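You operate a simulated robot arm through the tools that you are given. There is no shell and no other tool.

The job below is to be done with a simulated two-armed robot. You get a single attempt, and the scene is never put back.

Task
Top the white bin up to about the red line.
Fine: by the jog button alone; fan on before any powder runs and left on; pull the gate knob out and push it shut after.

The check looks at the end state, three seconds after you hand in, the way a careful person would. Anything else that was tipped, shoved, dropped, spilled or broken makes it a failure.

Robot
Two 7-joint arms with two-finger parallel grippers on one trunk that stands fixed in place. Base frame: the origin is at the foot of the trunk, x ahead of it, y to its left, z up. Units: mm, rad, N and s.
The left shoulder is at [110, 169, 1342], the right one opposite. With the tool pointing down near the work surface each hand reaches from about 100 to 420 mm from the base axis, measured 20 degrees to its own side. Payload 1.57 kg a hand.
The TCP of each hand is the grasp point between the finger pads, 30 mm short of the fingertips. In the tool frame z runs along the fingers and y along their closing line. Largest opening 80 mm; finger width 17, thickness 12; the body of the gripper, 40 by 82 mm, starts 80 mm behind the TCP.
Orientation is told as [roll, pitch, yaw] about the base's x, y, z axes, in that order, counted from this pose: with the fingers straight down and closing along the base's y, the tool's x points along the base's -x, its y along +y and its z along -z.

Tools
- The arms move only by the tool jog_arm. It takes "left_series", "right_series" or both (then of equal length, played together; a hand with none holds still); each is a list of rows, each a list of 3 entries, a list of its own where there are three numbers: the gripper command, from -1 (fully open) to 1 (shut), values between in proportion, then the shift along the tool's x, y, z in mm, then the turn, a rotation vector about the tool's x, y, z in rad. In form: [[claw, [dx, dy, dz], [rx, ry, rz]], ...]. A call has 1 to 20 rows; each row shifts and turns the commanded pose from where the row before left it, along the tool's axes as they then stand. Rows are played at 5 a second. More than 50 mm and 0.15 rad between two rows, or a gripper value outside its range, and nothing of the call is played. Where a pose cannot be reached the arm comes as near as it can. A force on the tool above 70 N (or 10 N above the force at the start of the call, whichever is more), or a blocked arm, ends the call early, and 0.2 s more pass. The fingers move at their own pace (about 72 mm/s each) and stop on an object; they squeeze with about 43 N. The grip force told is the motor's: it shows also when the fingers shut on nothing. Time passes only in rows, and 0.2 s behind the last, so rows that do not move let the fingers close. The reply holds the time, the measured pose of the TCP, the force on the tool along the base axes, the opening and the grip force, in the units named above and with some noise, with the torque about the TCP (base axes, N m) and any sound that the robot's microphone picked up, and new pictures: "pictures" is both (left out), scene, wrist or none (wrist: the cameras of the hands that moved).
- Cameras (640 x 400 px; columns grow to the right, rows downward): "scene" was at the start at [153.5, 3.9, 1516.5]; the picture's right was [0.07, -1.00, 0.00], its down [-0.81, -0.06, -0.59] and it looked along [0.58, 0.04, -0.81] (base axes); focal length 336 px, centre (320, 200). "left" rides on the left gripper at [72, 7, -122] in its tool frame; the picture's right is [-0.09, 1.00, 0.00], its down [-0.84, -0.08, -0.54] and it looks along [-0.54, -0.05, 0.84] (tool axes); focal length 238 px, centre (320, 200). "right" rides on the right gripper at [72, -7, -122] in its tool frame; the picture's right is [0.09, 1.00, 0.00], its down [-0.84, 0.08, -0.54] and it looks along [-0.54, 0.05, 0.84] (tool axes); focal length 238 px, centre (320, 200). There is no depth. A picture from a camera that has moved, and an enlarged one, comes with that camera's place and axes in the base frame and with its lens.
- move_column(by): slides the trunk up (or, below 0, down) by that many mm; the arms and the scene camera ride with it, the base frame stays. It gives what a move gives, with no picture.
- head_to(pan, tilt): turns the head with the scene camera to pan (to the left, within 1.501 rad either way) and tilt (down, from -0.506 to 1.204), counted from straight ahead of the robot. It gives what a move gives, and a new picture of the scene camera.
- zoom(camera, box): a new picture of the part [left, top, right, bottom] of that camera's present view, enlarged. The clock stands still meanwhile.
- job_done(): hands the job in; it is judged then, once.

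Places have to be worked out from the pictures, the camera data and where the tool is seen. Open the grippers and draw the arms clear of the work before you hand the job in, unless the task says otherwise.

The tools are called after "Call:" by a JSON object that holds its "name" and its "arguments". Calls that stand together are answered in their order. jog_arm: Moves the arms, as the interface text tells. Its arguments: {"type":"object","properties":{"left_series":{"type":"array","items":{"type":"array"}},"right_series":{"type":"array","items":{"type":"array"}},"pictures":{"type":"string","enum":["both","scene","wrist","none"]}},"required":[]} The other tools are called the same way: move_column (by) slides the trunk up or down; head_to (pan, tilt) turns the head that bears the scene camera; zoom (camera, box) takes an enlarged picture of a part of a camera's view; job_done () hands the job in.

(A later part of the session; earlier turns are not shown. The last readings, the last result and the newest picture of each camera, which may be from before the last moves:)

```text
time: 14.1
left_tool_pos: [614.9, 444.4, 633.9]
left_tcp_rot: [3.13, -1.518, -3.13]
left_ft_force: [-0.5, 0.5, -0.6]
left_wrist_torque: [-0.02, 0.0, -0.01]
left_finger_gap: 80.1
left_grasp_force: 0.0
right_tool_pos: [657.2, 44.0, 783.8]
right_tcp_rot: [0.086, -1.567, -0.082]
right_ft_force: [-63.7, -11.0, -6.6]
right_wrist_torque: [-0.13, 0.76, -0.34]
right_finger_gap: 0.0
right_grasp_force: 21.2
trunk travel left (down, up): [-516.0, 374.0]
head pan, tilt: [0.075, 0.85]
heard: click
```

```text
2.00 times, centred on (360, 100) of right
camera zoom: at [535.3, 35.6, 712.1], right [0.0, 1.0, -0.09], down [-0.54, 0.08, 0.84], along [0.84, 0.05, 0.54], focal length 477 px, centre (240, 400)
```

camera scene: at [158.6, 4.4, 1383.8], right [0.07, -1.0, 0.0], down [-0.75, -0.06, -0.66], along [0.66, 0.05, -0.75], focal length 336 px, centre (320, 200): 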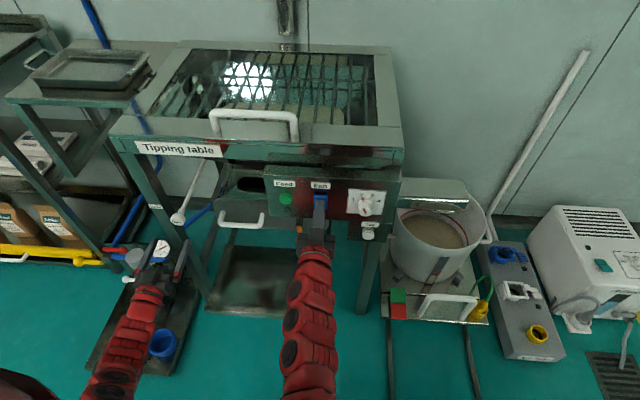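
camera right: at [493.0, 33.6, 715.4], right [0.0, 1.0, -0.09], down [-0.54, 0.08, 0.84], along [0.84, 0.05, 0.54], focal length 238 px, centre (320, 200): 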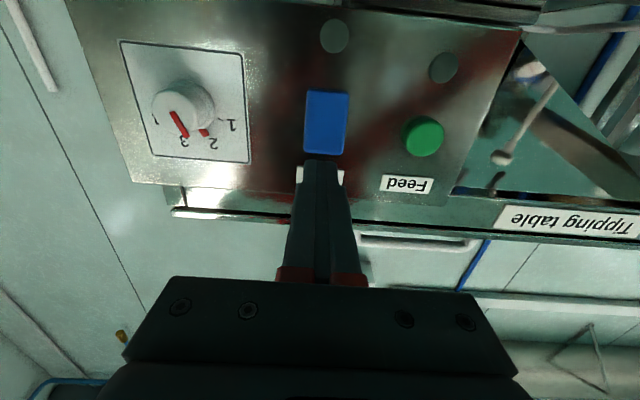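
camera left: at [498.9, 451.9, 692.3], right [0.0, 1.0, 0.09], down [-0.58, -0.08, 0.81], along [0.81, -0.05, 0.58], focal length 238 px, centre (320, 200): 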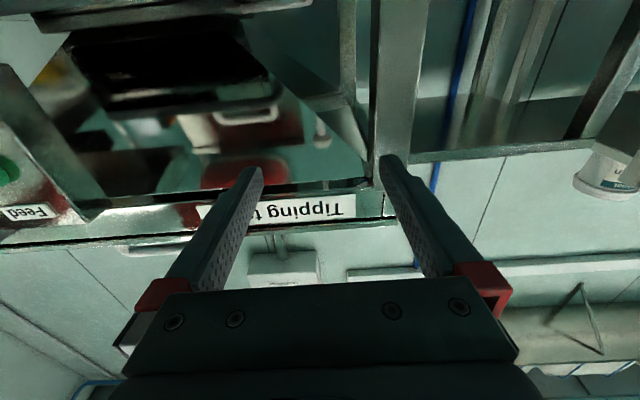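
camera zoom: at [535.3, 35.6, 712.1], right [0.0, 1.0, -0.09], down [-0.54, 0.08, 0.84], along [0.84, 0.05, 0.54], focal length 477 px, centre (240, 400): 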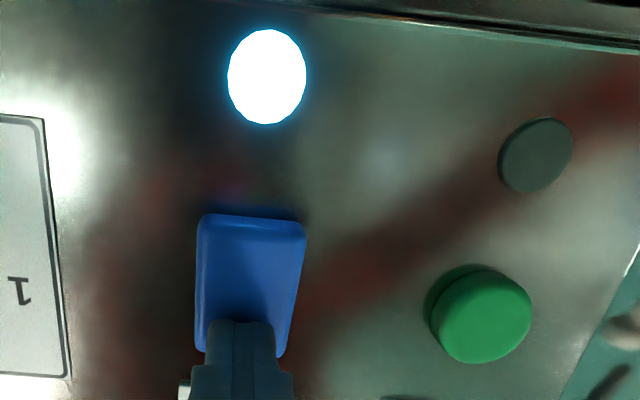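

I heard a click and the Fan lamp is lit. I back the right hand straight off and check that the lamp stays on.

Call:
{"name": "jog_arm", "arguments": {"right_series": [[1, [0, 0, -10], [0, 0, 0]], [1, [0, 0, -20], [0, 0, 0]], [1, [0, 0, -25], [0, 0, 0]], [1, [0, 0, 0], [0, 0, 0]]], "pictures": "both"}}

```text
time: 15.1
left_tool_pos: [617.8, 445.3, 630.2]
left_tcp_rot: [-3.119, -1.522, 3.12]
left_ft_force: [-0.7, 0.9, -0.2]
left_wrist_torque: [0.02, 0.02, 0.04]
left_finger_gap: 80.0
left_grasp_force: 0.1
right_tool_pos: [607.8, 44.7, 783.8]
right_tcp_rot: [-0.03, -1.565, 0.031]
right_ft_force: [0.6, -0.3, -0.3]
right_wrist_torque: [0.03, -0.03, -0.03]
right_finger_gap: 0.0
right_grasp_force: 21.4
trunk travel left (down, up): [-516.0, 374.0]
head pan, tilt: [0.075, 0.85]
camera scene: at [158.8, 4.4, 1383.8], right [0.07, -1.0, 0.0], down [-0.75, -0.06, -0.66], along [0.66, 0.05, -0.75], focal length 336 px, centre (320, 200)
camera right: at [485.5, 36.3, 711.3], right [0.0, 1.0, -0.09], down [-0.54, 0.08, 0.84], along [0.84, 0.05, 0.53], focal length 238 px, centre (320, 200)
```

scene: 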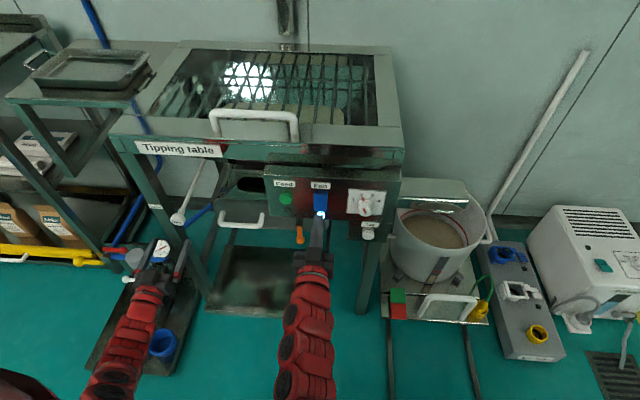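
right: 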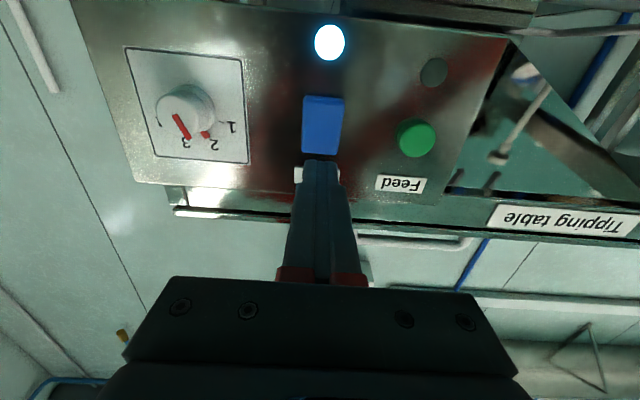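

The Fan stays on. Next is the gate. Fresh sightings from both cameras put the knob face at [697, 440, 653] with a diameter of about 42 mm. I raise and level the left hand, narrow the fingers to about 62 mm, and check the alignment before moving in.

Call:
{"name": "jog_arm", "arguments": {"left_series": [[-0.55, [-24, -4, 0], [0, 0.045, 0]], [-0.55, [0, 0, 20], [0, 0, 0]], [-0.55, [0, 0, 0], [0, 0, 0]]], "pictures": "both"}}

Call:
{"name": "zoom", "arguments": {"camera": "scene", "box": [120, 150, 260, 300]}}

Call:
{"name": "zoom", "arguments": {"camera": "left", "box": [220, 60, 460, 220]}}

```text
time: 15.9
left_tool_pos: [636.3, 440.1, 654.3]
left_tcp_rot: [-2.502, -1.569, 2.502]
left_ft_force: [0.5, -0.3, -0.5]
left_wrist_torque: [-0.01, -0.03, 0.04]
left_finger_gap: 61.8
left_grasp_force: 0.1
right_tool_pos: [607.4, 46.1, 783.7]
right_tcp_rot: [0.031, -1.565, -0.033]
right_ft_force: [-0.7, -0.5, 0.0]
right_wrist_torque: [-0.01, 0.02, 0.04]
right_finger_gap: 0.0
right_grasp_force: 21.5
trunk travel left (down, up): [-516.0, 374.0]
head pan, tilt: [0.075, 0.85]
camera scene: at [157.7, 4.5, 1383.9], right [0.08, -1.0, 0.0], down [-0.75, -0.06, -0.66], along [0.66, 0.05, -0.75], focal length 336 px, centre (320, 200)
camera left: at [513.9, 448.0, 582.6], right [0.0, 1.0, 0.09], down [-0.54, -0.08, 0.84], along [0.84, -0.05, 0.54], focal length 238 px, centre (320, 200)
```

scene: 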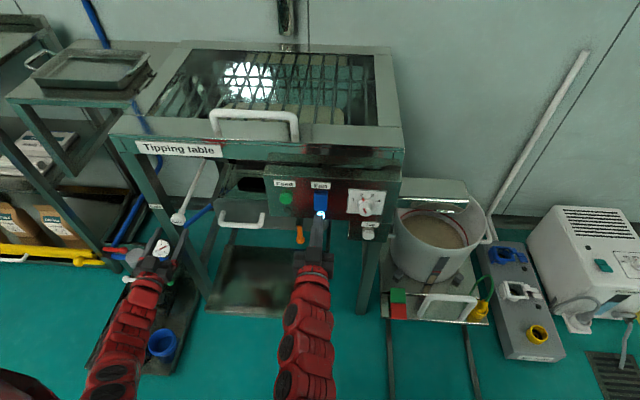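
left: 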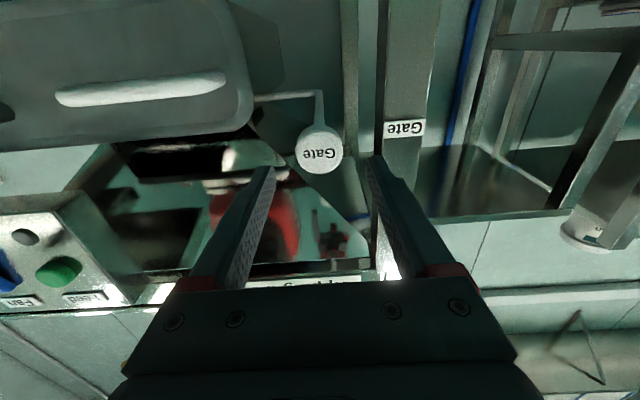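

```text
2.67 times, centred on (190, 225) of scene
camera zoom: at [157.7, 4.5, 1383.9], right [0.08, -1.0, 0.0], down [-0.75, -0.06, -0.66], along [0.66, 0.05, -0.75], focal length 895 px, centre (667, 133)
```

zoom: 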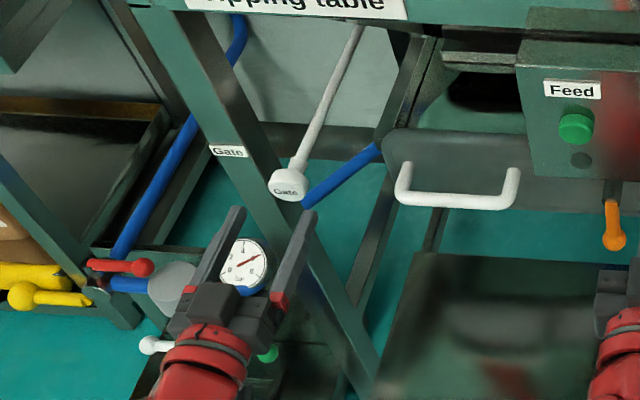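

```text
2.50 times, centred on (340, 140) of left
camera zoom: at [513.9, 448.0, 582.6], right [0.0, 1.0, 0.09], down [-0.54, -0.08, 0.84], along [0.84, -0.05, 0.54], focal length 596 px, centre (270, 350)
```

zoom: 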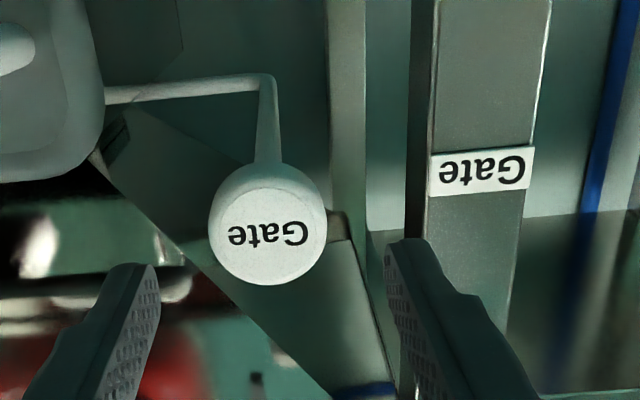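

The knob at [697, 440.6, 656] sits centred between the fingers. I advance about 66 mm, so the pads lie around the disc with the tips short of the leg plane at x = 745.

Call:
{"name": "jog_arm", "arguments": {"left_series": [[-0.55, [-1, 0, 25], [0, 0, 0]], [-0.55, [0, 0, 25], [0, 0, 0]], [-0.55, [0, 0, 16], [0, 0, 0]], [-0.55, [0, 0, 0], [0, 0, 0]]], "pictures": "both"}}

Call:
{"name": "zoom", "arguments": {"camera": "scene", "box": [130, 160, 250, 260]}}

Call:
{"name": "zoom", "arguments": {"camera": "left", "box": [220, 60, 460, 220]}}

```text
time: 16.9
left_tool_pos: [703.1, 441.2, 656.1]
left_tcp_rot: [-2.595, -1.569, 2.597]
left_ft_force: [-0.1, -0.2, -0.3]
left_wrist_torque: [0.03, -0.01, -0.02]
left_finger_gap: 62.2
left_grasp_force: 0.1
right_tool_pos: [607.4, 44.3, 782.9]
right_tcp_rot: [0.02, -1.566, -0.019]
right_ft_force: [-0.4, -0.1, -1.6]
right_wrist_torque: [0.02, 0.01, -0.01]
right_finger_gap: 0.3
right_grasp_force: 21.3
trunk travel left (down, up): [-516.0, 374.0]
head pan, tilt: [0.075, 0.85]
camera scene: at [158.4, 4.2, 1383.8], right [0.07, -1.0, 0.0], down [-0.75, -0.06, -0.66], along [0.66, 0.05, -0.75], focal length 336 px, centre (320, 200)
camera left: at [580.8, 447.9, 583.5], right [0.0, 1.0, 0.09], down [-0.54, -0.08, 0.84], along [0.84, -0.05, 0.54], focal length 238 px, centre (320, 200)
```

scene: 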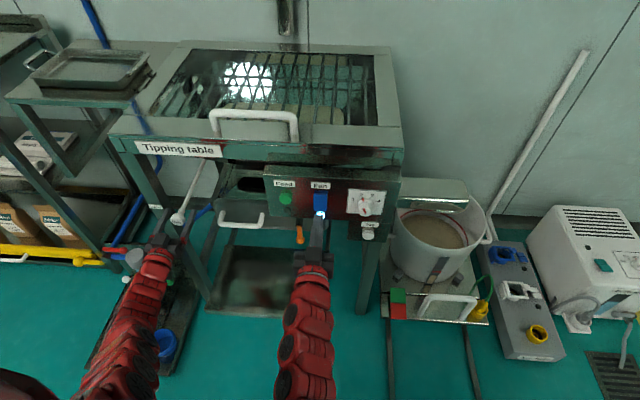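
left: 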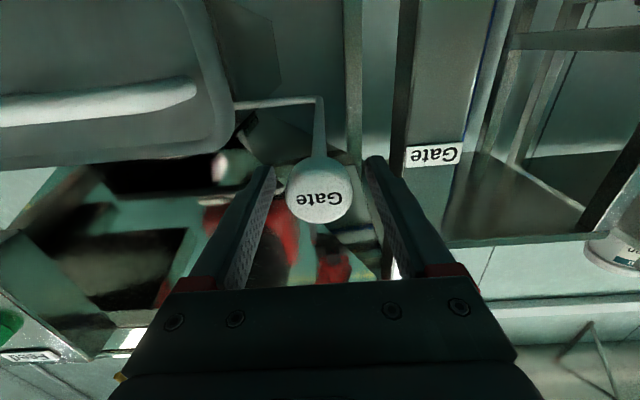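

```text
4.00 times, centred on (190, 210) of scene
camera zoom: at [158.4, 4.2, 1383.8], right [0.07, -1.0, 0.0], down [-0.75, -0.06, -0.66], along [0.66, 0.05, -0.75], focal length 1342 px, centre (840, 160)
```

zoom: 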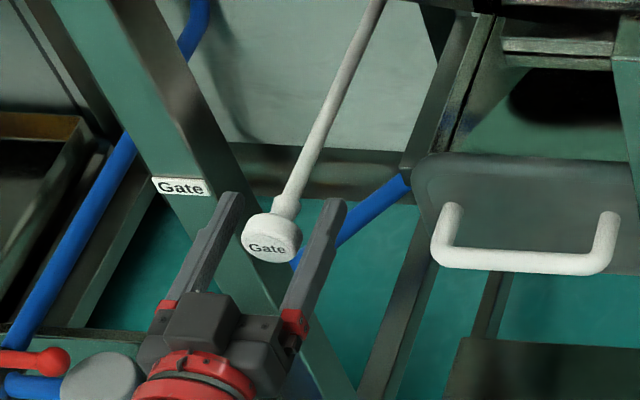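

```text
2.50 times, centred on (340, 140) of left
camera zoom: at [580.8, 447.9, 583.5], right [0.0, 1.0, 0.09], down [-0.54, -0.08, 0.84], along [0.84, -0.05, 0.54], focal length 596 px, centre (270, 350)
```

zoom: 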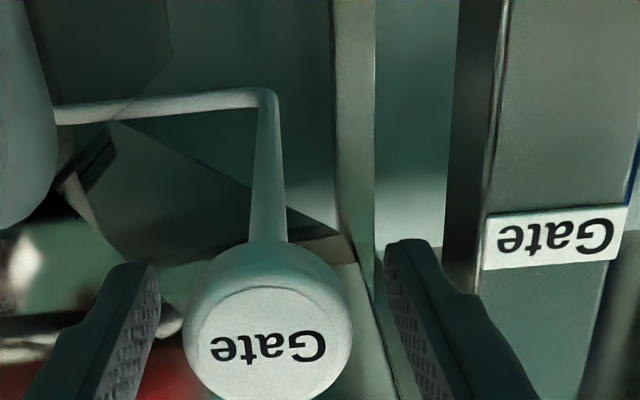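

Triangulating again gives the knob face at x = 699, z = 656.6, so the disc is between the pads. I go in 5 mm more and close on it.

Call:
{"name": "jog_arm", "arguments": {"left_series": [[-0.55, [0, 0, 5], [0, 0, 0]], [0.2, [0, 0, 0], [0, 0, 0]], [1, [0, 0, 0], [0, 0, 0]], [1, [0, 0, 0], [0, 0, 0]], [1, [0, 0, 0], [0, 0, 0]]], "pictures": "wrist"}}

Call:
{"name": "zoom", "arguments": {"camera": "scene", "box": [130, 160, 250, 260]}}

```text
time: 18.1
left_tool_pos: [706.7, 440.4, 657.0]
left_tcp_rot: [-3.056, -1.57, 3.054]
left_ft_force: [1.4, -4.0, 1.1]
left_wrist_torque: [0.07, -0.27, -0.09]
left_finger_gap: 37.4
left_grasp_force: 43.0
right_tool_pos: [608.1, 45.0, 783.2]
right_tcp_rot: [0.092, -1.566, -0.093]
right_ft_force: [0.4, -0.8, 0.7]
right_wrist_torque: [-0.03, 0.02, 0.0]
right_finger_gap: 0.1
right_grasp_force: 21.0
trunk travel left (down, up): [-516.0, 374.0]
head pan, tilt: [0.075, 0.85]
camera left: at [586.3, 447.7, 584.0], right [0.0, 1.0, 0.09], down [-0.54, -0.08, 0.84], along [0.84, -0.05, 0.54], focal length 238 px, centre (320, 200)
```

left: 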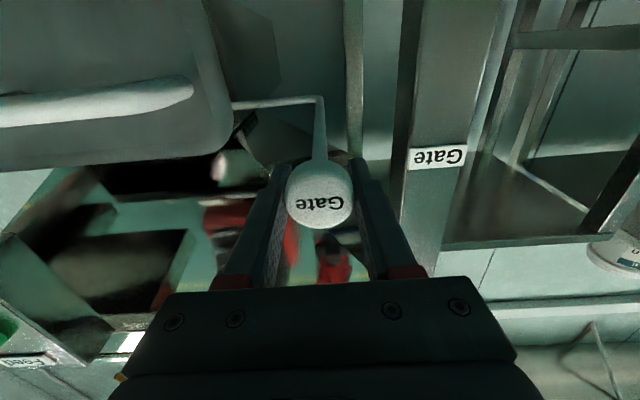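

```text
4.00 times, centred on (190, 210) of scene
camera zoom: at [158.5, 3.7, 1383.8], right [0.07, -1.0, 0.0], down [-0.75, -0.06, -0.66], along [0.66, 0.05, -0.75], focal length 1342 px, centre (840, 160)
```

zoom: 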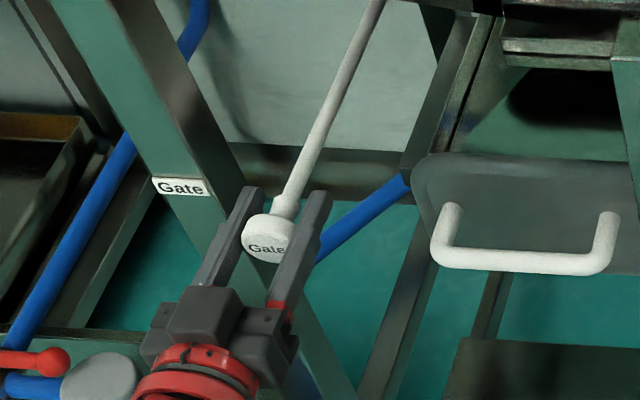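

The knob is held firmly (gap 37.4 mm, 43 N). I pull it straight out along −x in small steps and watch the force.

Call:
{"name": "jog_arm", "arguments": {"left_series": [[1, [0, 0, -5], [0, 0, 0]], [1, [0, 0, -5], [0, 0, 0]], [1, [0, 0, -5], [0, 0, 0]], [1, [0, 0, -5], [0, 0, 0]]], "pictures": "scene"}}

Call:
{"name": "zoom", "arguments": {"camera": "scene", "box": [130, 160, 250, 260]}}

```text
time: 19.1
left_tool_pos: [687.5, 440.3, 656.2]
left_tcp_rot: [-2.803, -1.567, 2.803]
left_ft_force: [0.3, -6.4, 5.7]
left_wrist_torque: [0.05, -0.49, 0.12]
left_finger_gap: 37.4
left_grasp_force: 43.2
right_tool_pos: [607.3, 44.6, 783.9]
right_tcp_rot: [0.168, -1.566, -0.167]
right_ft_force: [-0.3, 1.1, -0.4]
right_wrist_torque: [-0.01, 0.02, -0.02]
right_finger_gap: 0.2
right_grasp_force: 20.4
trunk travel left (down, up): [-516.0, 374.0]
head pan, tilt: [0.075, 0.85]
camera scene: at [157.7, 3.3, 1383.9], right [0.07, -1.0, 0.0], down [-0.75, -0.06, -0.66], along [0.66, 0.05, -0.75], focal length 336 px, centre (320, 200)
```

scene: 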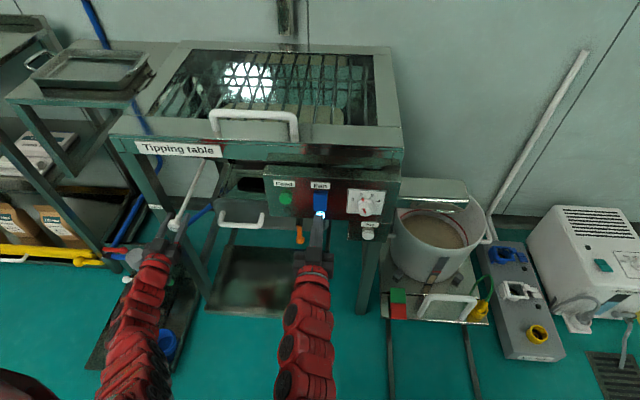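

```text
4.00 times, centred on (190, 210) of scene
camera zoom: at [157.7, 3.3, 1383.9], right [0.07, -1.0, 0.0], down [-0.75, -0.06, -0.66], along [0.66, 0.05, -0.75], focal length 1342 px, centre (840, 160)
```

zoom: 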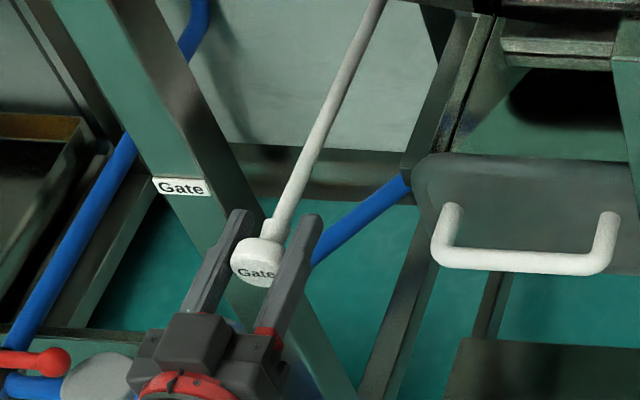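

The knob comes out with the hand at low force. I keep pulling until it reaches its stop.

Call:
{"name": "jog_arm", "arguments": {"left_series": [[1, [0, 0, -5], [0, 0, 0]], [1, [0, 0, -5], [0, 0, 0]], [1, [0, 0, -5], [0, 0, 0]], [1, [0, 0, -5], [0, 0, 0]], [1, [0, 0, -5], [0, 0, 0]], [1, [0, 0, -5], [0, 0, 0]]], "pictures": "scene"}}

Call:
{"name": "zoom", "arguments": {"camera": "scene", "box": [130, 160, 250, 260]}}

```text
time: 20.5
left_tool_pos: [656.1, 439.9, 656.3]
left_tcp_rot: [-2.897, -1.569, 2.898]
left_ft_force: [-0.8, -6.7, 7.8]
left_wrist_torque: [0.28, -0.05, 0.07]
left_finger_gap: 37.3
left_grasp_force: 42.7
right_tool_pos: [608.0, 44.0, 783.7]
right_tcp_rot: [0.221, -1.565, -0.221]
right_ft_force: [1.0, 1.0, -0.4]
right_wrist_torque: [-0.01, -0.01, 0.02]
right_finger_gap: 0.0
right_grasp_force: 21.5
trunk travel left (down, up): [-516.0, 374.0]
head pan, tilt: [0.075, 0.85]
camera scene: at [157.4, 3.0, 1384.0], right [0.07, -1.0, 0.0], down [-0.75, -0.06, -0.66], along [0.66, 0.05, -0.75], focal length 336 px, centre (320, 200)
```

scene: 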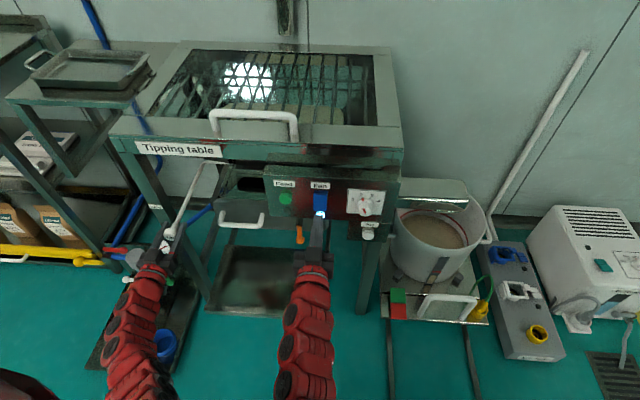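

```text
4.00 times, centred on (190, 210) of scene
camera zoom: at [157.4, 3.0, 1384.0], right [0.07, -1.0, 0.0], down [-0.75, -0.06, -0.66], along [0.66, 0.05, -0.75], focal length 1342 px, centre (840, 160)
```

zoom: 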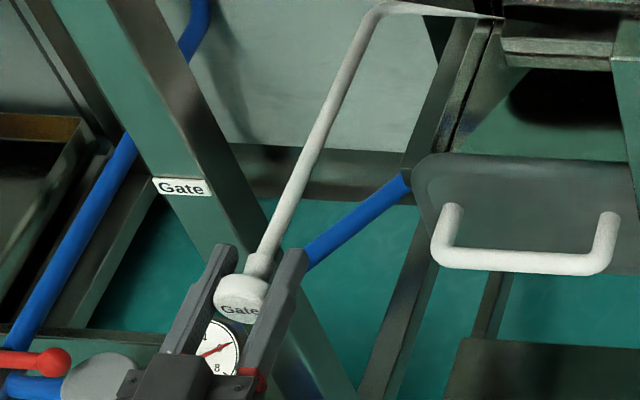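

It has come out 50 mm so far and the bent part of the rod is now visible. There's no stop yet, so I continue.

Call:
{"name": "jog_arm", "arguments": {"left_series": [[1, [0, 0, -5], [0, 0, 0]], [1, [0, 0, -5], [0, 0, 0]], [1, [0, 0, -5], [0, 0, 0]], [1, [0, 0, -5], [0, 0, 0]], [1, [0, 0, -5], [0, 0, 0]], [1, [0, 0, -5], [0, 0, 0]]], "pictures": "scene"}}

Call:
{"name": "zoom", "arguments": {"camera": "scene", "box": [130, 160, 250, 260]}}

Call:
{"name": "zoom", "arguments": {"camera": "scene", "box": [395, 170, 495, 290]}}

```text
time: 21.9
left_tool_pos: [629.6, 439.7, 655.9]
left_tcp_rot: [-3.129, -1.569, 3.13]
left_ft_force: [8.2, -4.6, 6.9]
left_wrist_torque: [-0.04, -0.45, 0.11]
left_finger_gap: 37.4
left_grasp_force: 43.3
right_tool_pos: [608.4, 45.1, 782.2]
right_tcp_rot: [0.161, -1.567, -0.164]
right_ft_force: [-0.4, 0.5, 0.8]
right_wrist_torque: [0.0, 0.01, -0.01]
right_finger_gap: 0.0
right_grasp_force: 21.3
trunk travel left (down, up): [-516.0, 374.0]
head pan, tilt: [0.075, 0.85]
camera scene: at [158.7, 3.2, 1383.8], right [0.07, -1.0, 0.0], down [-0.75, -0.06, -0.66], along [0.66, 0.05, -0.75], focal length 336 px, centre (320, 200)
```

scene: 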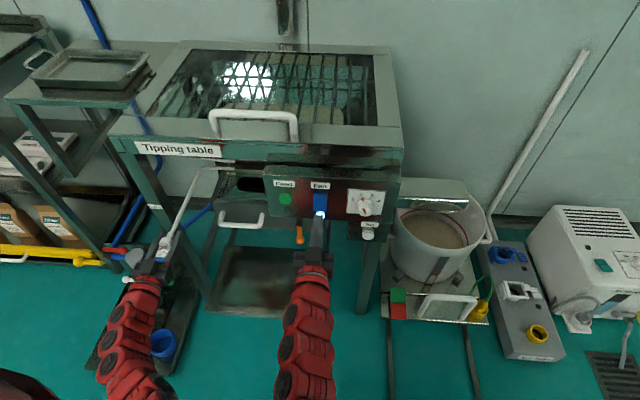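

```text
4.00 times, centred on (190, 210) of scene
camera zoom: at [158.7, 3.2, 1383.8], right [0.07, -1.0, 0.0], down [-0.75, -0.06, -0.66], along [0.66, 0.05, -0.75], focal length 1342 px, centre (840, 160)
```

zoom: 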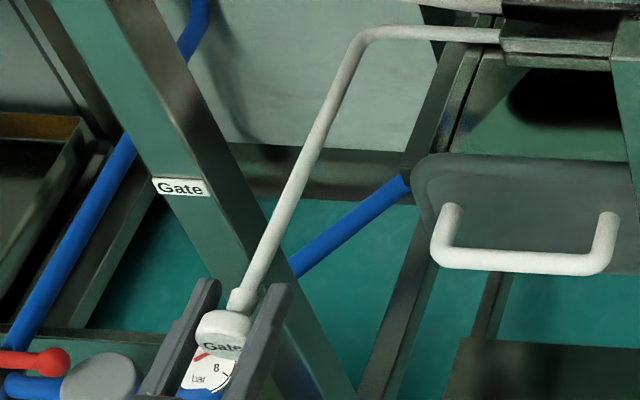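

```text
3.33 times, centred on (445, 230) of scene
camera zoom: at [158.7, 3.2, 1383.8], right [0.07, -1.0, 0.0], down [-0.75, -0.06, -0.66], along [0.66, 0.05, -0.75], focal length 1118 px, centre (-97, 100)
```

zoom: 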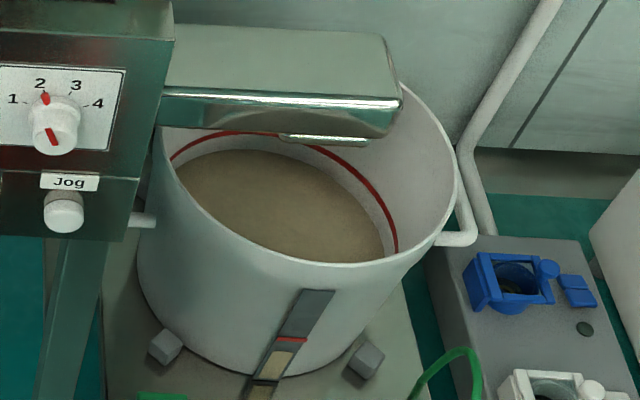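

At 77 mm there is a slight lag and 8 N, which suggests the stop. I pull a few more mm to confirm.

Call:
{"name": "jog_arm", "arguments": {"left_series": [[1, [0, 0, -3], [0, 0, 0]], [1, [0, 0, -3], [0, 0, 0]], [1, [0, 0, 0], [0, 0, 0]]], "pictures": "none"}}

Call:
{"name": "zoom", "arguments": {"camera": "scene", "box": [130, 160, 250, 260]}}

Call:
{"name": "zoom", "arguments": {"camera": "scene", "box": [390, 230, 470, 310]}}

```text
time: 22.7
left_tool_pos: [625.9, 439.5, 656.4]
left_tcp_rot: [-2.889, -1.563, 2.884]
left_ft_force: [32.0, -4.0, -3.6]
left_wrist_torque: [-0.03, -0.11, 0.01]
left_finger_gap: 37.5
left_grasp_force: 44.0
right_tool_pos: [608.2, 47.2, 779.2]
right_tcp_rot: [-0.174, -1.56, 0.176]
right_ft_force: [0.8, 0.3, 0.0]
right_wrist_torque: [0.02, 0.0, 0.0]
right_finger_gap: 0.0
right_grasp_force: 21.5
trunk travel left (down, up): [-516.0, 374.0]
head pan, tilt: [0.075, 0.85]
stopped in row 3 (left hand): the force on the tool passed its limit at 74 N (the readings are from after the stop); the commanded pose is now the measured one
```

```text
4.00 times, centred on (190, 210) of scene
camera zoom: at [165.4, 6.3, 1382.6], right [0.07, -1.0, 0.0], down [-0.75, -0.06, -0.66], along [0.65, 0.05, -0.75], focal length 1342 px, centre (840, 160)
```

zoom: 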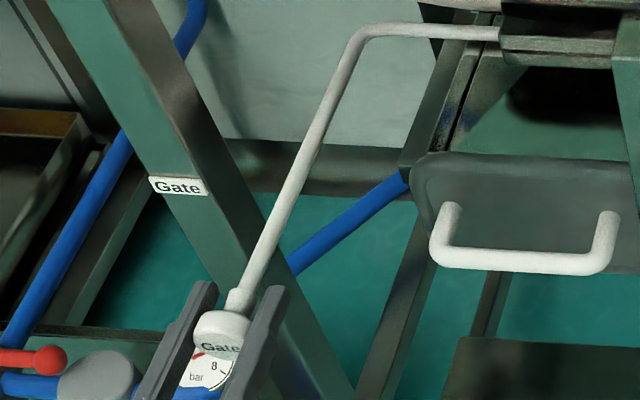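

```text
5.00 times, centred on (430, 270) of scene
camera zoom: at [165.4, 6.3, 1382.6], right [0.07, -1.0, 0.0], down [-0.75, -0.06, -0.66], along [0.65, 0.05, -0.75], focal length 1678 px, centre (-230, -150)
```

zoom: 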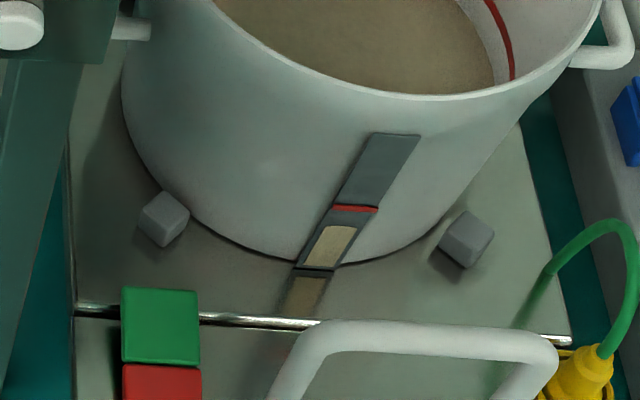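

The gate is fully out: the rod hit a hard stop after about 79 mm. I take the tension off while still holding the knob, and bring the right hand across and down in front of Jog (estimated [690, −87, 648]), staying well clear of the dial.

Call:
{"name": "jog_arm", "arguments": {"left_series": [[1, [0, 0, 1.5], [0, 0, 0]], [1, [0, 0, 0], [0, 0, 0]], [1, [0, 0, 0], [0, 0, 0]], [1, [0, 0, 0], [0, 0, 0]], [1, [0, 0, 0], [0, 0, 0]], [1, [0, 0, 0], [0, 0, 0]], [1, [0, 0, 0], [0, 0, 0]], [1, [0, 0, 0], [0, 0, 0]]], "right_series": [[1, [0, -45, 0], [0, 0, 0]], [1, [0, -45, 0], [0, 0, 0]], [1, [0, -43, 0], [0, 0, 0]], [1, [45, 0, 0], [0, 0, 0]], [1, [45, 0, 0], [0, 0, 0]], [1, [43, 0, 0], [0, 0, 0]], [1, [0, 0, 0], [0, 0, 0]], [1, [0, 0, 0], [0, 0, 0]]], "pictures": "both"}}

Call:
{"name": "zoom", "arguments": {"camera": "scene", "box": [320, 170, 420, 260]}}

Call:
{"name": "zoom", "arguments": {"camera": "right", "box": [220, 40, 460, 220]}}

```text
time: 24.5
left_tool_pos: [626.5, 440.1, 656.7]
left_tcp_rot: [-3.052, -1.566, 3.049]
left_ft_force: [-1.9, -17.5, -21.5]
left_wrist_torque: [0.02, 0.24, -0.03]
left_finger_gap: 37.4
left_grasp_force: 43.7
right_tool_pos: [605.7, -88.2, 647.6]
right_tcp_rot: [0.035, -1.565, -0.034]
right_ft_force: [-1.2, -0.6, -0.2]
right_wrist_torque: [-0.01, 0.0, -0.02]
right_finger_gap: 0.1
right_grasp_force: 21.5
trunk travel left (down, up): [-516.0, 374.0]
head pan, tilt: [0.075, 0.85]
camera scene: at [160.7, 4.2, 1383.4], right [0.07, -1.0, 0.0], down [-0.75, -0.06, -0.66], along [0.66, 0.05, -0.75], focal length 336 px, centre (320, 200)
camera right: at [483.3, -95.9, 576.9], right [0.0, 1.0, -0.09], down [-0.54, 0.08, 0.84], along [0.84, 0.05, 0.53], focal length 238 px, centre (320, 200)
camera left: at [503.2, 447.7, 584.2], right [0.0, 1.0, 0.09], down [-0.55, -0.08, 0.83], along [0.84, -0.05, 0.54], focal length 238 px, centre (320, 200)
```

scene: 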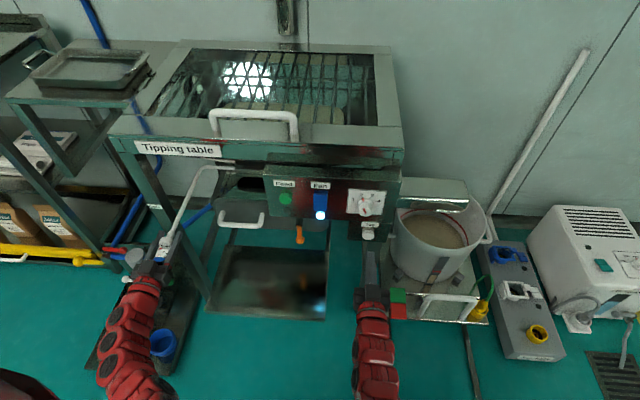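
right: 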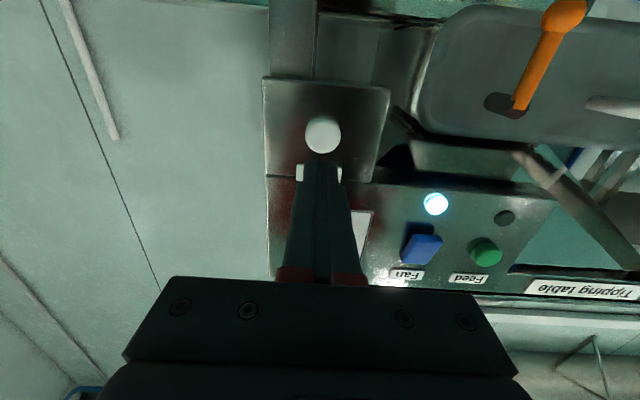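
left: 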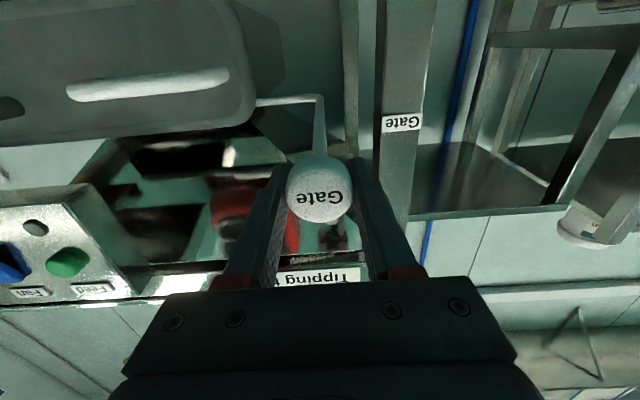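

```text
4.44 times, centred on (370, 215) of scene
camera zoom: at [160.7, 4.2, 1383.4], right [0.07, -1.0, 0.0], down [-0.75, -0.06, -0.66], along [0.66, 0.05, -0.75], focal length 1491 px, centre (98, 133)
```

zoom: 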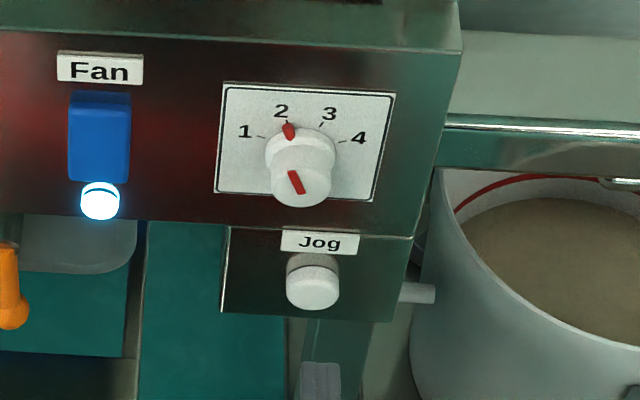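

```text
2.22 times, centred on (340, 130) of right
camera zoom: at [483.3, -95.9, 576.9], right [0.0, 1.0, -0.09], down [-0.54, 0.08, 0.84], along [0.84, 0.05, 0.53], focal length 530 px, centre (276, 356)
```

zoom: 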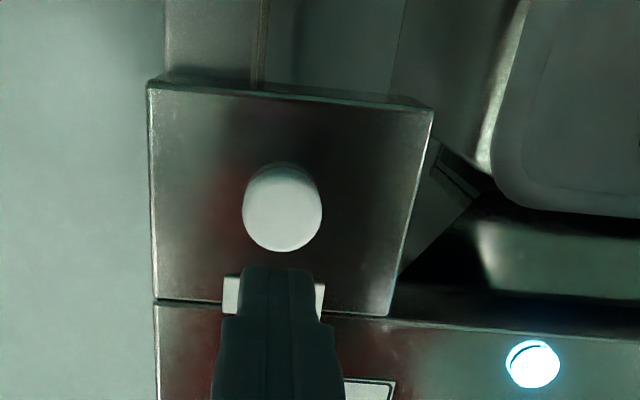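

The Jog face works out at about [690–695, −87.5, 641]. I lower the right hand 6 mm and come close to the button without pressing it, and ease the small side load on the held gate knob.

Call:
{"name": "jog_arm", "arguments": {"left_series": [[1, [0.8, -0.6, 0], [0, 0, 0]], [1, [0, 0, 0], [0, 0, 0]], [1, [0, 0, 0], [0, 0, 0]], [1, [0, 0, 0], [0, 0, 0]]], "right_series": [[1, [6, 0, 10], [0, 0, 0]], [1, [0, 0, 18], [0, 0, 0]], [1, [0, 0, 10], [0, 0, 0]], [1, [0, 0, 0], [0, 0, 0]]], "pictures": "none"}}

Call:
{"name": "zoom", "arguments": {"camera": "scene", "box": [330, 190, 410, 250]}}

Call:
{"name": "zoom", "arguments": {"camera": "right", "box": [220, 40, 460, 220]}}

Call:
{"name": "zoom", "arguments": {"camera": "scene", "box": [385, 180, 505, 310]}}

```text
time: 25.5
left_tool_pos: [625.1, 440.1, 656.4]
left_tcp_rot: [3.08, -1.564, -3.078]
left_ft_force: [0.4, -14.3, -17.5]
left_wrist_torque: [0.06, 0.16, -0.04]
left_finger_gap: 37.2
left_grasp_force: 43.0
right_tool_pos: [644.4, -87.5, 642.3]
right_tcp_rot: [0.012, -1.563, -0.012]
right_ft_force: [0.8, -0.6, 0.1]
right_wrist_torque: [0.03, -0.02, -0.04]
right_finger_gap: 0.0
right_grasp_force: 21.3
trunk travel left (down, up): [-516.0, 374.0]
head pan, tilt: [0.075, 0.85]
```

```text
6.67 times, centred on (370, 220) of scene
camera zoom: at [160.6, 4.2, 1383.5], right [0.07, -1.0, 0.0], down [-0.75, -0.06, -0.66], along [0.66, 0.05, -0.75], focal length 2237 px, centre (-13, 67)
```

zoom: 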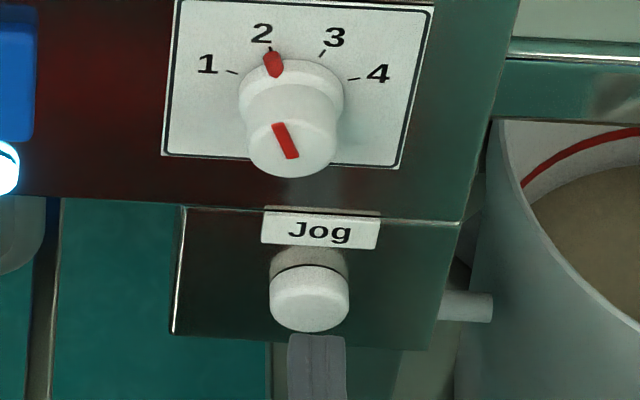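

```text
2.22 times, centred on (340, 130) of right
camera zoom: at [522.1, -95.8, 571.1], right [0.0, 1.0, -0.09], down [-0.54, 0.08, 0.84], along [0.84, 0.05, 0.53], focal length 530 px, centre (276, 356)
```

zoom: 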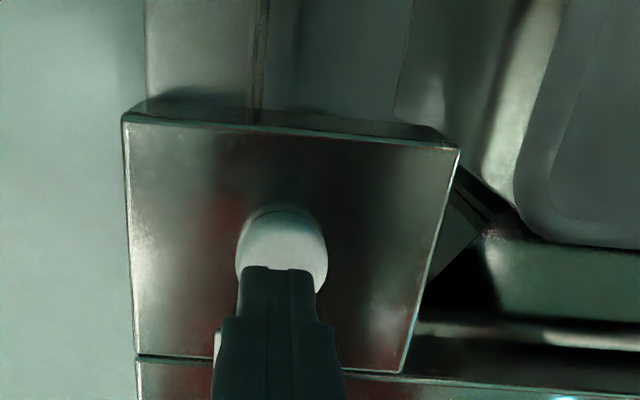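

```text
3.08 times, centred on (445, 245) of scene
camera zoom: at [160.6, 4.2, 1383.5], right [0.07, -1.0, 0.0], down [-0.75, -0.06, -0.66], along [0.66, 0.05, -0.75], focal length 1032 px, centre (-65, 62)
```

zoom: 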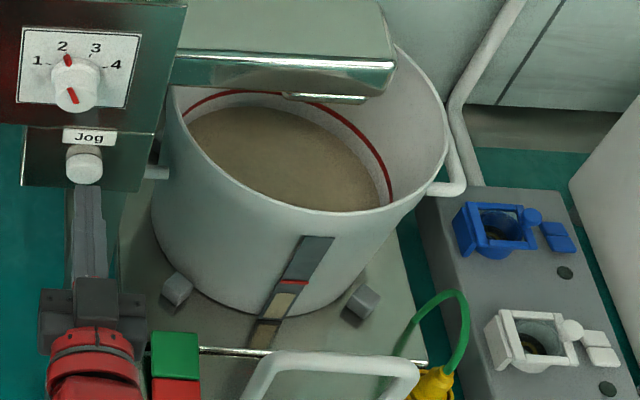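

The tip is at x = 674 and by the head picture the button face is about 22 mm ahead (x ≈ 695). I close most of that gap and creep in, stopping just short of contact.

Call:
{"name": "jog_arm", "arguments": {"left_series": [[1, [1, -0.8, 0], [0, 0, 0]], [1, [0, 0, 0], [0, 0, 0]], [1, [0, 0, 0], [0, 0, 0]], [1, [0, 0, 0], [0, 0, 0]]], "right_series": [[1, [0, 0, 8], [0, 0, 0]], [1, [0, 0, 6], [0, 0, 0]], [1, [0, 0, 2], [0, 0, 0]], [1, [0, 0, 2], [0, 0, 0]]], "pictures": "none"}}

Call:
{"name": "zoom", "arguments": {"camera": "right", "box": [220, 40, 460, 220]}}

```text
time: 26.5
left_tool_pos: [625.5, 441.1, 656.8]
left_tcp_rot: [3.079, -1.561, -3.078]
left_ft_force: [2.6, -9.4, -8.8]
left_wrist_torque: [0.09, 0.0, 0.03]
left_finger_gap: 37.5
left_grasp_force: 43.5
right_tool_pos: [663.0, -87.1, 644.5]
right_tcp_rot: [0.021, -1.562, -0.022]
right_ft_force: [-1.9, 1.4, -2.2]
right_wrist_torque: [-0.02, 0.03, 0.03]
right_finger_gap: 0.0
right_grasp_force: 20.6
trunk travel left (down, up): [-516.0, 374.0]
head pan, tilt: [0.075, 0.85]
heard: click
```

```text
2.22 times, centred on (340, 130) of right
camera zoom: at [539.9, -95.9, 571.5], right [0.0, 1.0, -0.09], down [-0.54, 0.08, 0.84], along [0.84, 0.05, 0.53], focal length 530 px, centre (276, 356)
```

zoom: 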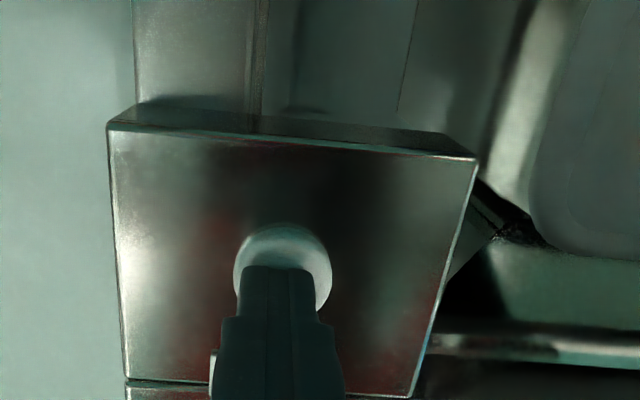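

I heard a click, so the button may already be made at light force. Time stands still now, so I look at the bin and chute before doing anything else.

Call:
{"name": "zoom", "arguments": {"camera": "scene", "box": [385, 170, 505, 300]}}

Call:
{"name": "zoom", "arguments": {"camera": "scene", "box": [330, 190, 410, 250]}}

```text
3.08 times, centred on (445, 235) of scene
camera zoom: at [159.8, 4.2, 1383.6], right [0.08, -1.0, 0.0], down [-0.75, -0.06, -0.66], along [0.66, 0.05, -0.75], focal length 1032 px, centre (-65, 92)
```

zoom: 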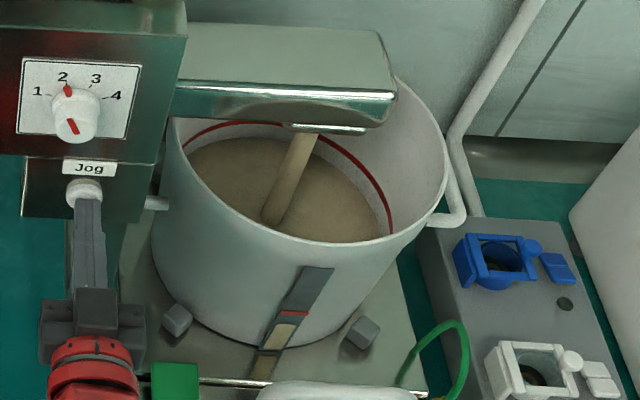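

```text
6.67 times, centred on (370, 220) of scene
camera zoom: at [159.8, 4.2, 1383.6], right [0.08, -1.0, 0.0], down [-0.75, -0.06, -0.66], along [0.66, 0.05, -0.75], focal length 2237 px, centre (-13, 67)
```

zoom: 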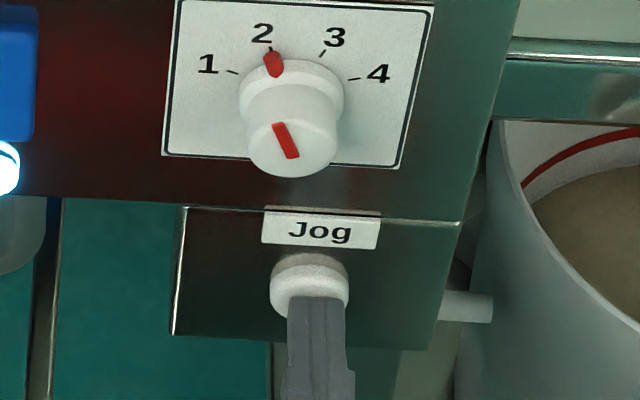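

Powder is running from the chute into the bin while the button is held. I press 1 mm further so it stays held, then check the level at short intervals.

Call:
{"name": "jog_arm", "arguments": {"right_series": [[1, [0, 0, 1], [0, 0, 0]], [1, [0, 0, 0], [0, 0, 0]], [1, [0, 0, 0], [0, 0, 0]], [1, [0, 0, 0], [0, 0, 0]]], "pictures": "none"}}

Call:
{"name": "zoom", "arguments": {"camera": "scene", "box": [385, 170, 505, 300]}}

Call:
{"name": "zoom", "arguments": {"camera": "scene", "box": [400, 245, 450, 300]}}

```text
time: 27.5
left_tool_pos: [624.1, 440.6, 656.4]
left_tcp_rot: [3.105, -1.562, -3.101]
left_ft_force: [1.6, -4.8, -6.5]
left_wrist_torque: [-0.04, -0.02, -0.02]
left_finger_gap: 37.3
left_grasp_force: 43.3
right_tool_pos: [664.3, -87.4, 642.4]
right_tcp_rot: [0.018, -1.563, -0.014]
right_ft_force: [-5.1, -0.8, -1.5]
right_wrist_torque: [0.05, 0.07, 0.0]
right_finger_gap: 0.0
right_grasp_force: 21.1
trunk travel left (down, up): [-516.0, 374.0]
head pan, tilt: [0.075, 0.85]
```

```text
3.08 times, centred on (445, 235) of scene
camera zoom: at [159.0, 4.3, 1383.7], right [0.07, -1.0, 0.0], down [-0.75, -0.06, -0.66], along [0.66, 0.05, -0.75], focal length 1032 px, centre (-65, 92)
```

zoom: 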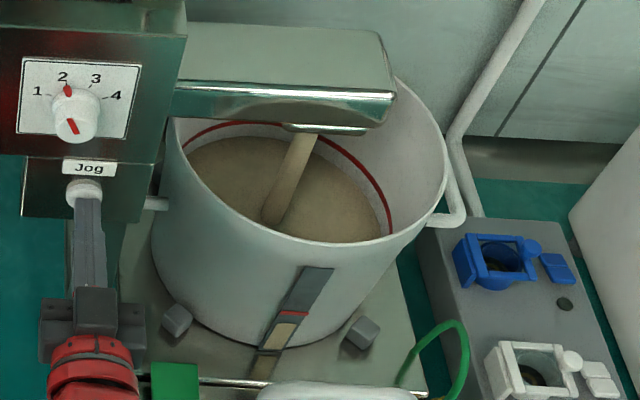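

```text
7.27 times, centred on (425, 272) of scene
camera zoom: at [159.0, 4.3, 1383.7], right [0.07, -1.0, 0.0], down [-0.75, -0.06, -0.66], along [0.66, 0.05, -0.75], focal length 2440 px, centre (-444, -327)
```

zoom: 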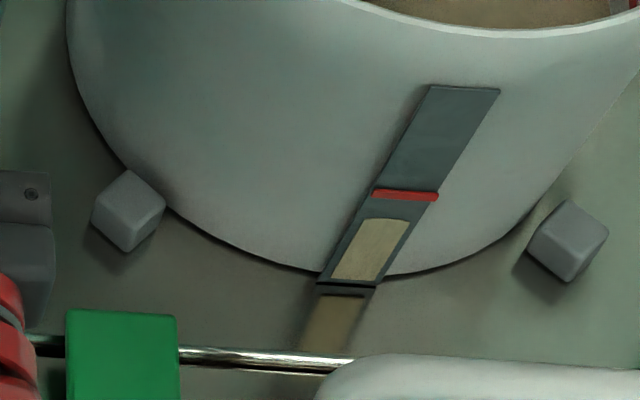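

The sight strip shows the tan level about 25 px below the red line at this zoom, having started at roughly 29. The rise is slow, so I hold for 2 s and measure again.

Call:
{"name": "jog_arm", "arguments": {"right_series": [[1, [0, 0, 0], [0, 0, 0]], [1, [0, 0, 0], [0, 0, 0]], [1, [0, 0, 0], [0, 0, 0]], [1, [0, 0, 0], [0, 0, 0]], [1, [0, 0, 0], [0, 0, 0]], [1, [0, 0, 0], [0, 0, 0]], [1, [0, 0, 0], [0, 0, 0]], [1, [0, 0, 0], [0, 0, 0]], [1, [0, 0, 0], [0, 0, 0]]], "pictures": "none"}}

Call:
{"name": "zoom", "arguments": {"camera": "scene", "box": [385, 170, 505, 300]}}

Call:
{"name": "zoom", "arguments": {"camera": "scene", "box": [400, 245, 450, 300]}}

```text
time: 29.5
left_tool_pos: [624.6, 440.0, 656.9]
left_tcp_rot: [3.116, -1.562, -3.114]
left_ft_force: [-0.4, -0.9, -4.1]
left_wrist_torque: [0.0, 0.04, 0.04]
left_finger_gap: 37.3
left_grasp_force: 43.2
right_tool_pos: [663.1, -88.1, 643.2]
right_tcp_rot: [0.001, -1.567, 0.001]
right_ft_force: [-6.6, -1.3, -2.1]
right_wrist_torque: [-0.01, 0.04, -0.05]
right_finger_gap: 0.2
right_grasp_force: 21.0
trunk travel left (down, up): [-516.0, 374.0]
head pan, tilt: [0.075, 0.85]
```

```text
3.08 times, centred on (445, 235) of scene
camera zoom: at [158.7, 4.5, 1383.7], right [0.07, -1.0, 0.0], down [-0.75, -0.06, -0.66], along [0.66, 0.05, -0.75], focal length 1032 px, centre (-65, 92)
```

zoom: 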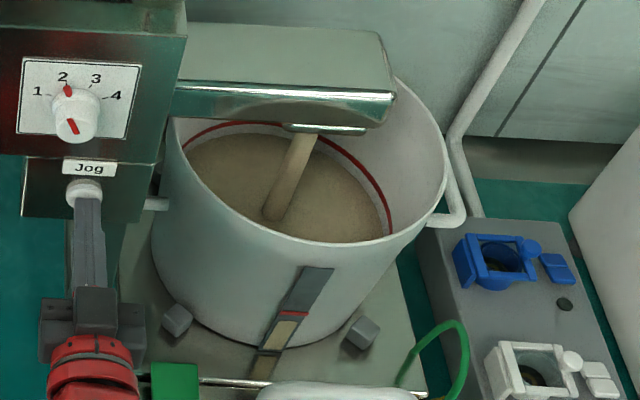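

```text
7.27 times, centred on (425, 272) of scene
camera zoom: at [158.7, 4.5, 1383.7], right [0.07, -1.0, 0.0], down [-0.75, -0.06, -0.66], along [0.66, 0.05, -0.75], focal length 2440 px, centre (-444, -327)
```

zoom: 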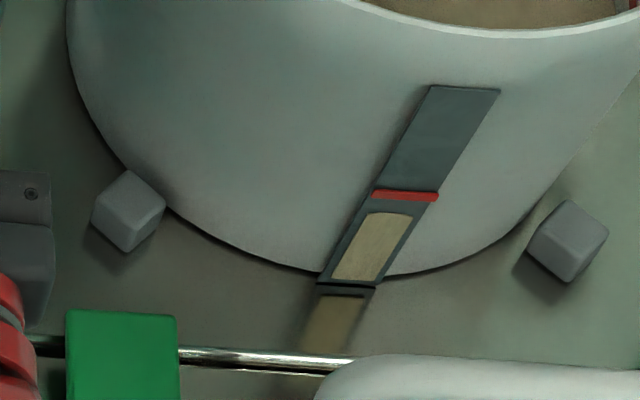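

The level rose from about row 220 to 213.5 in 2 s, roughly 3.3 px/s. That leaves about 18 px to the line, or around 5.5 s. I hold for 3 s more and check again.

Call:
{"name": "jog_arm", "arguments": {"right_series": [[1, [0, 0, 0], [0, 0, 0]], [1, [0, 0, 0], [0, 0, 0]], [1, [0, 0, 0], [0, 0, 0]], [1, [0, 0, 0], [0, 0, 0]], [1, [0, 0, 0], [0, 0, 0]], [1, [0, 0, 0], [0, 0, 0]], [1, [0, 0, 0], [0, 0, 0]], [1, [0, 0, 0], [0, 0, 0]], [1, [0, 0, 0], [0, 0, 0]], [1, [0, 0, 0], [0, 0, 0]], [1, [0, 0, 0], [0, 0, 0]], [1, [0, 0, 0], [0, 0, 0]], [1, [0, 0, 0], [0, 0, 0]], [1, [0, 0, 0], [0, 0, 0]]], "pictures": "none"}}

Call:
{"name": "zoom", "arguments": {"camera": "scene", "box": [385, 170, 505, 300]}}

Call:
{"name": "zoom", "arguments": {"camera": "scene", "box": [400, 245, 450, 300]}}

```text
time: 32.5
left_tool_pos: [624.0, 440.1, 656.7]
left_tcp_rot: [3.132, -1.563, -3.13]
left_ft_force: [1.0, 1.7, -2.3]
left_wrist_torque: [0.0, -0.06, -0.05]
left_finger_gap: 37.6
left_grasp_force: 43.4
right_tool_pos: [661.8, -86.8, 643.0]
right_tcp_rot: [-0.025, -1.564, 0.026]
right_ft_force: [-4.6, -1.0, -1.0]
right_wrist_torque: [0.01, 0.03, 0.02]
right_finger_gap: 0.1
right_grasp_force: 21.1
trunk travel left (down, up): [-516.0, 374.0]
head pan, tilt: [0.075, 0.85]
```

```text
3.08 times, centred on (445, 235) of scene
camera zoom: at [158.6, 4.6, 1383.8], right [0.07, -1.0, 0.0], down [-0.75, -0.06, -0.66], along [0.66, 0.05, -0.75], focal length 1032 px, centre (-65, 92)
```

zoom: 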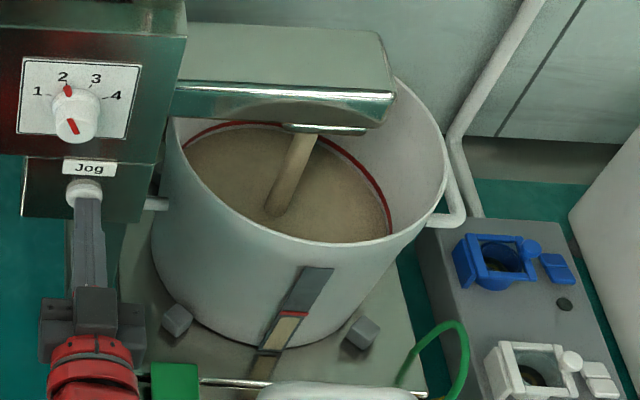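

```text
7.27 times, centred on (425, 272) of scene
camera zoom: at [158.6, 4.6, 1383.8], right [0.07, -1.0, 0.0], down [-0.75, -0.06, -0.66], along [0.66, 0.05, -0.75], focal length 2440 px, centre (-444, -327)
```

zoom: 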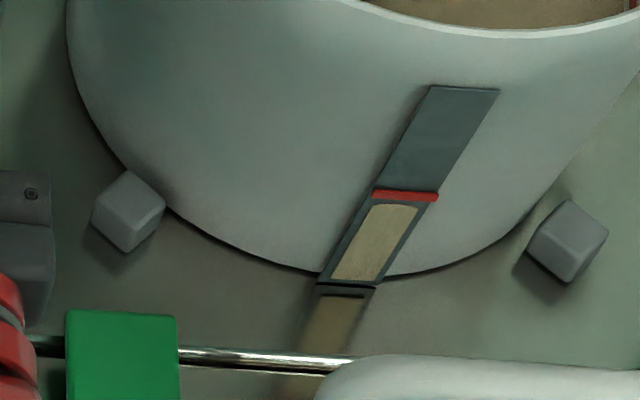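

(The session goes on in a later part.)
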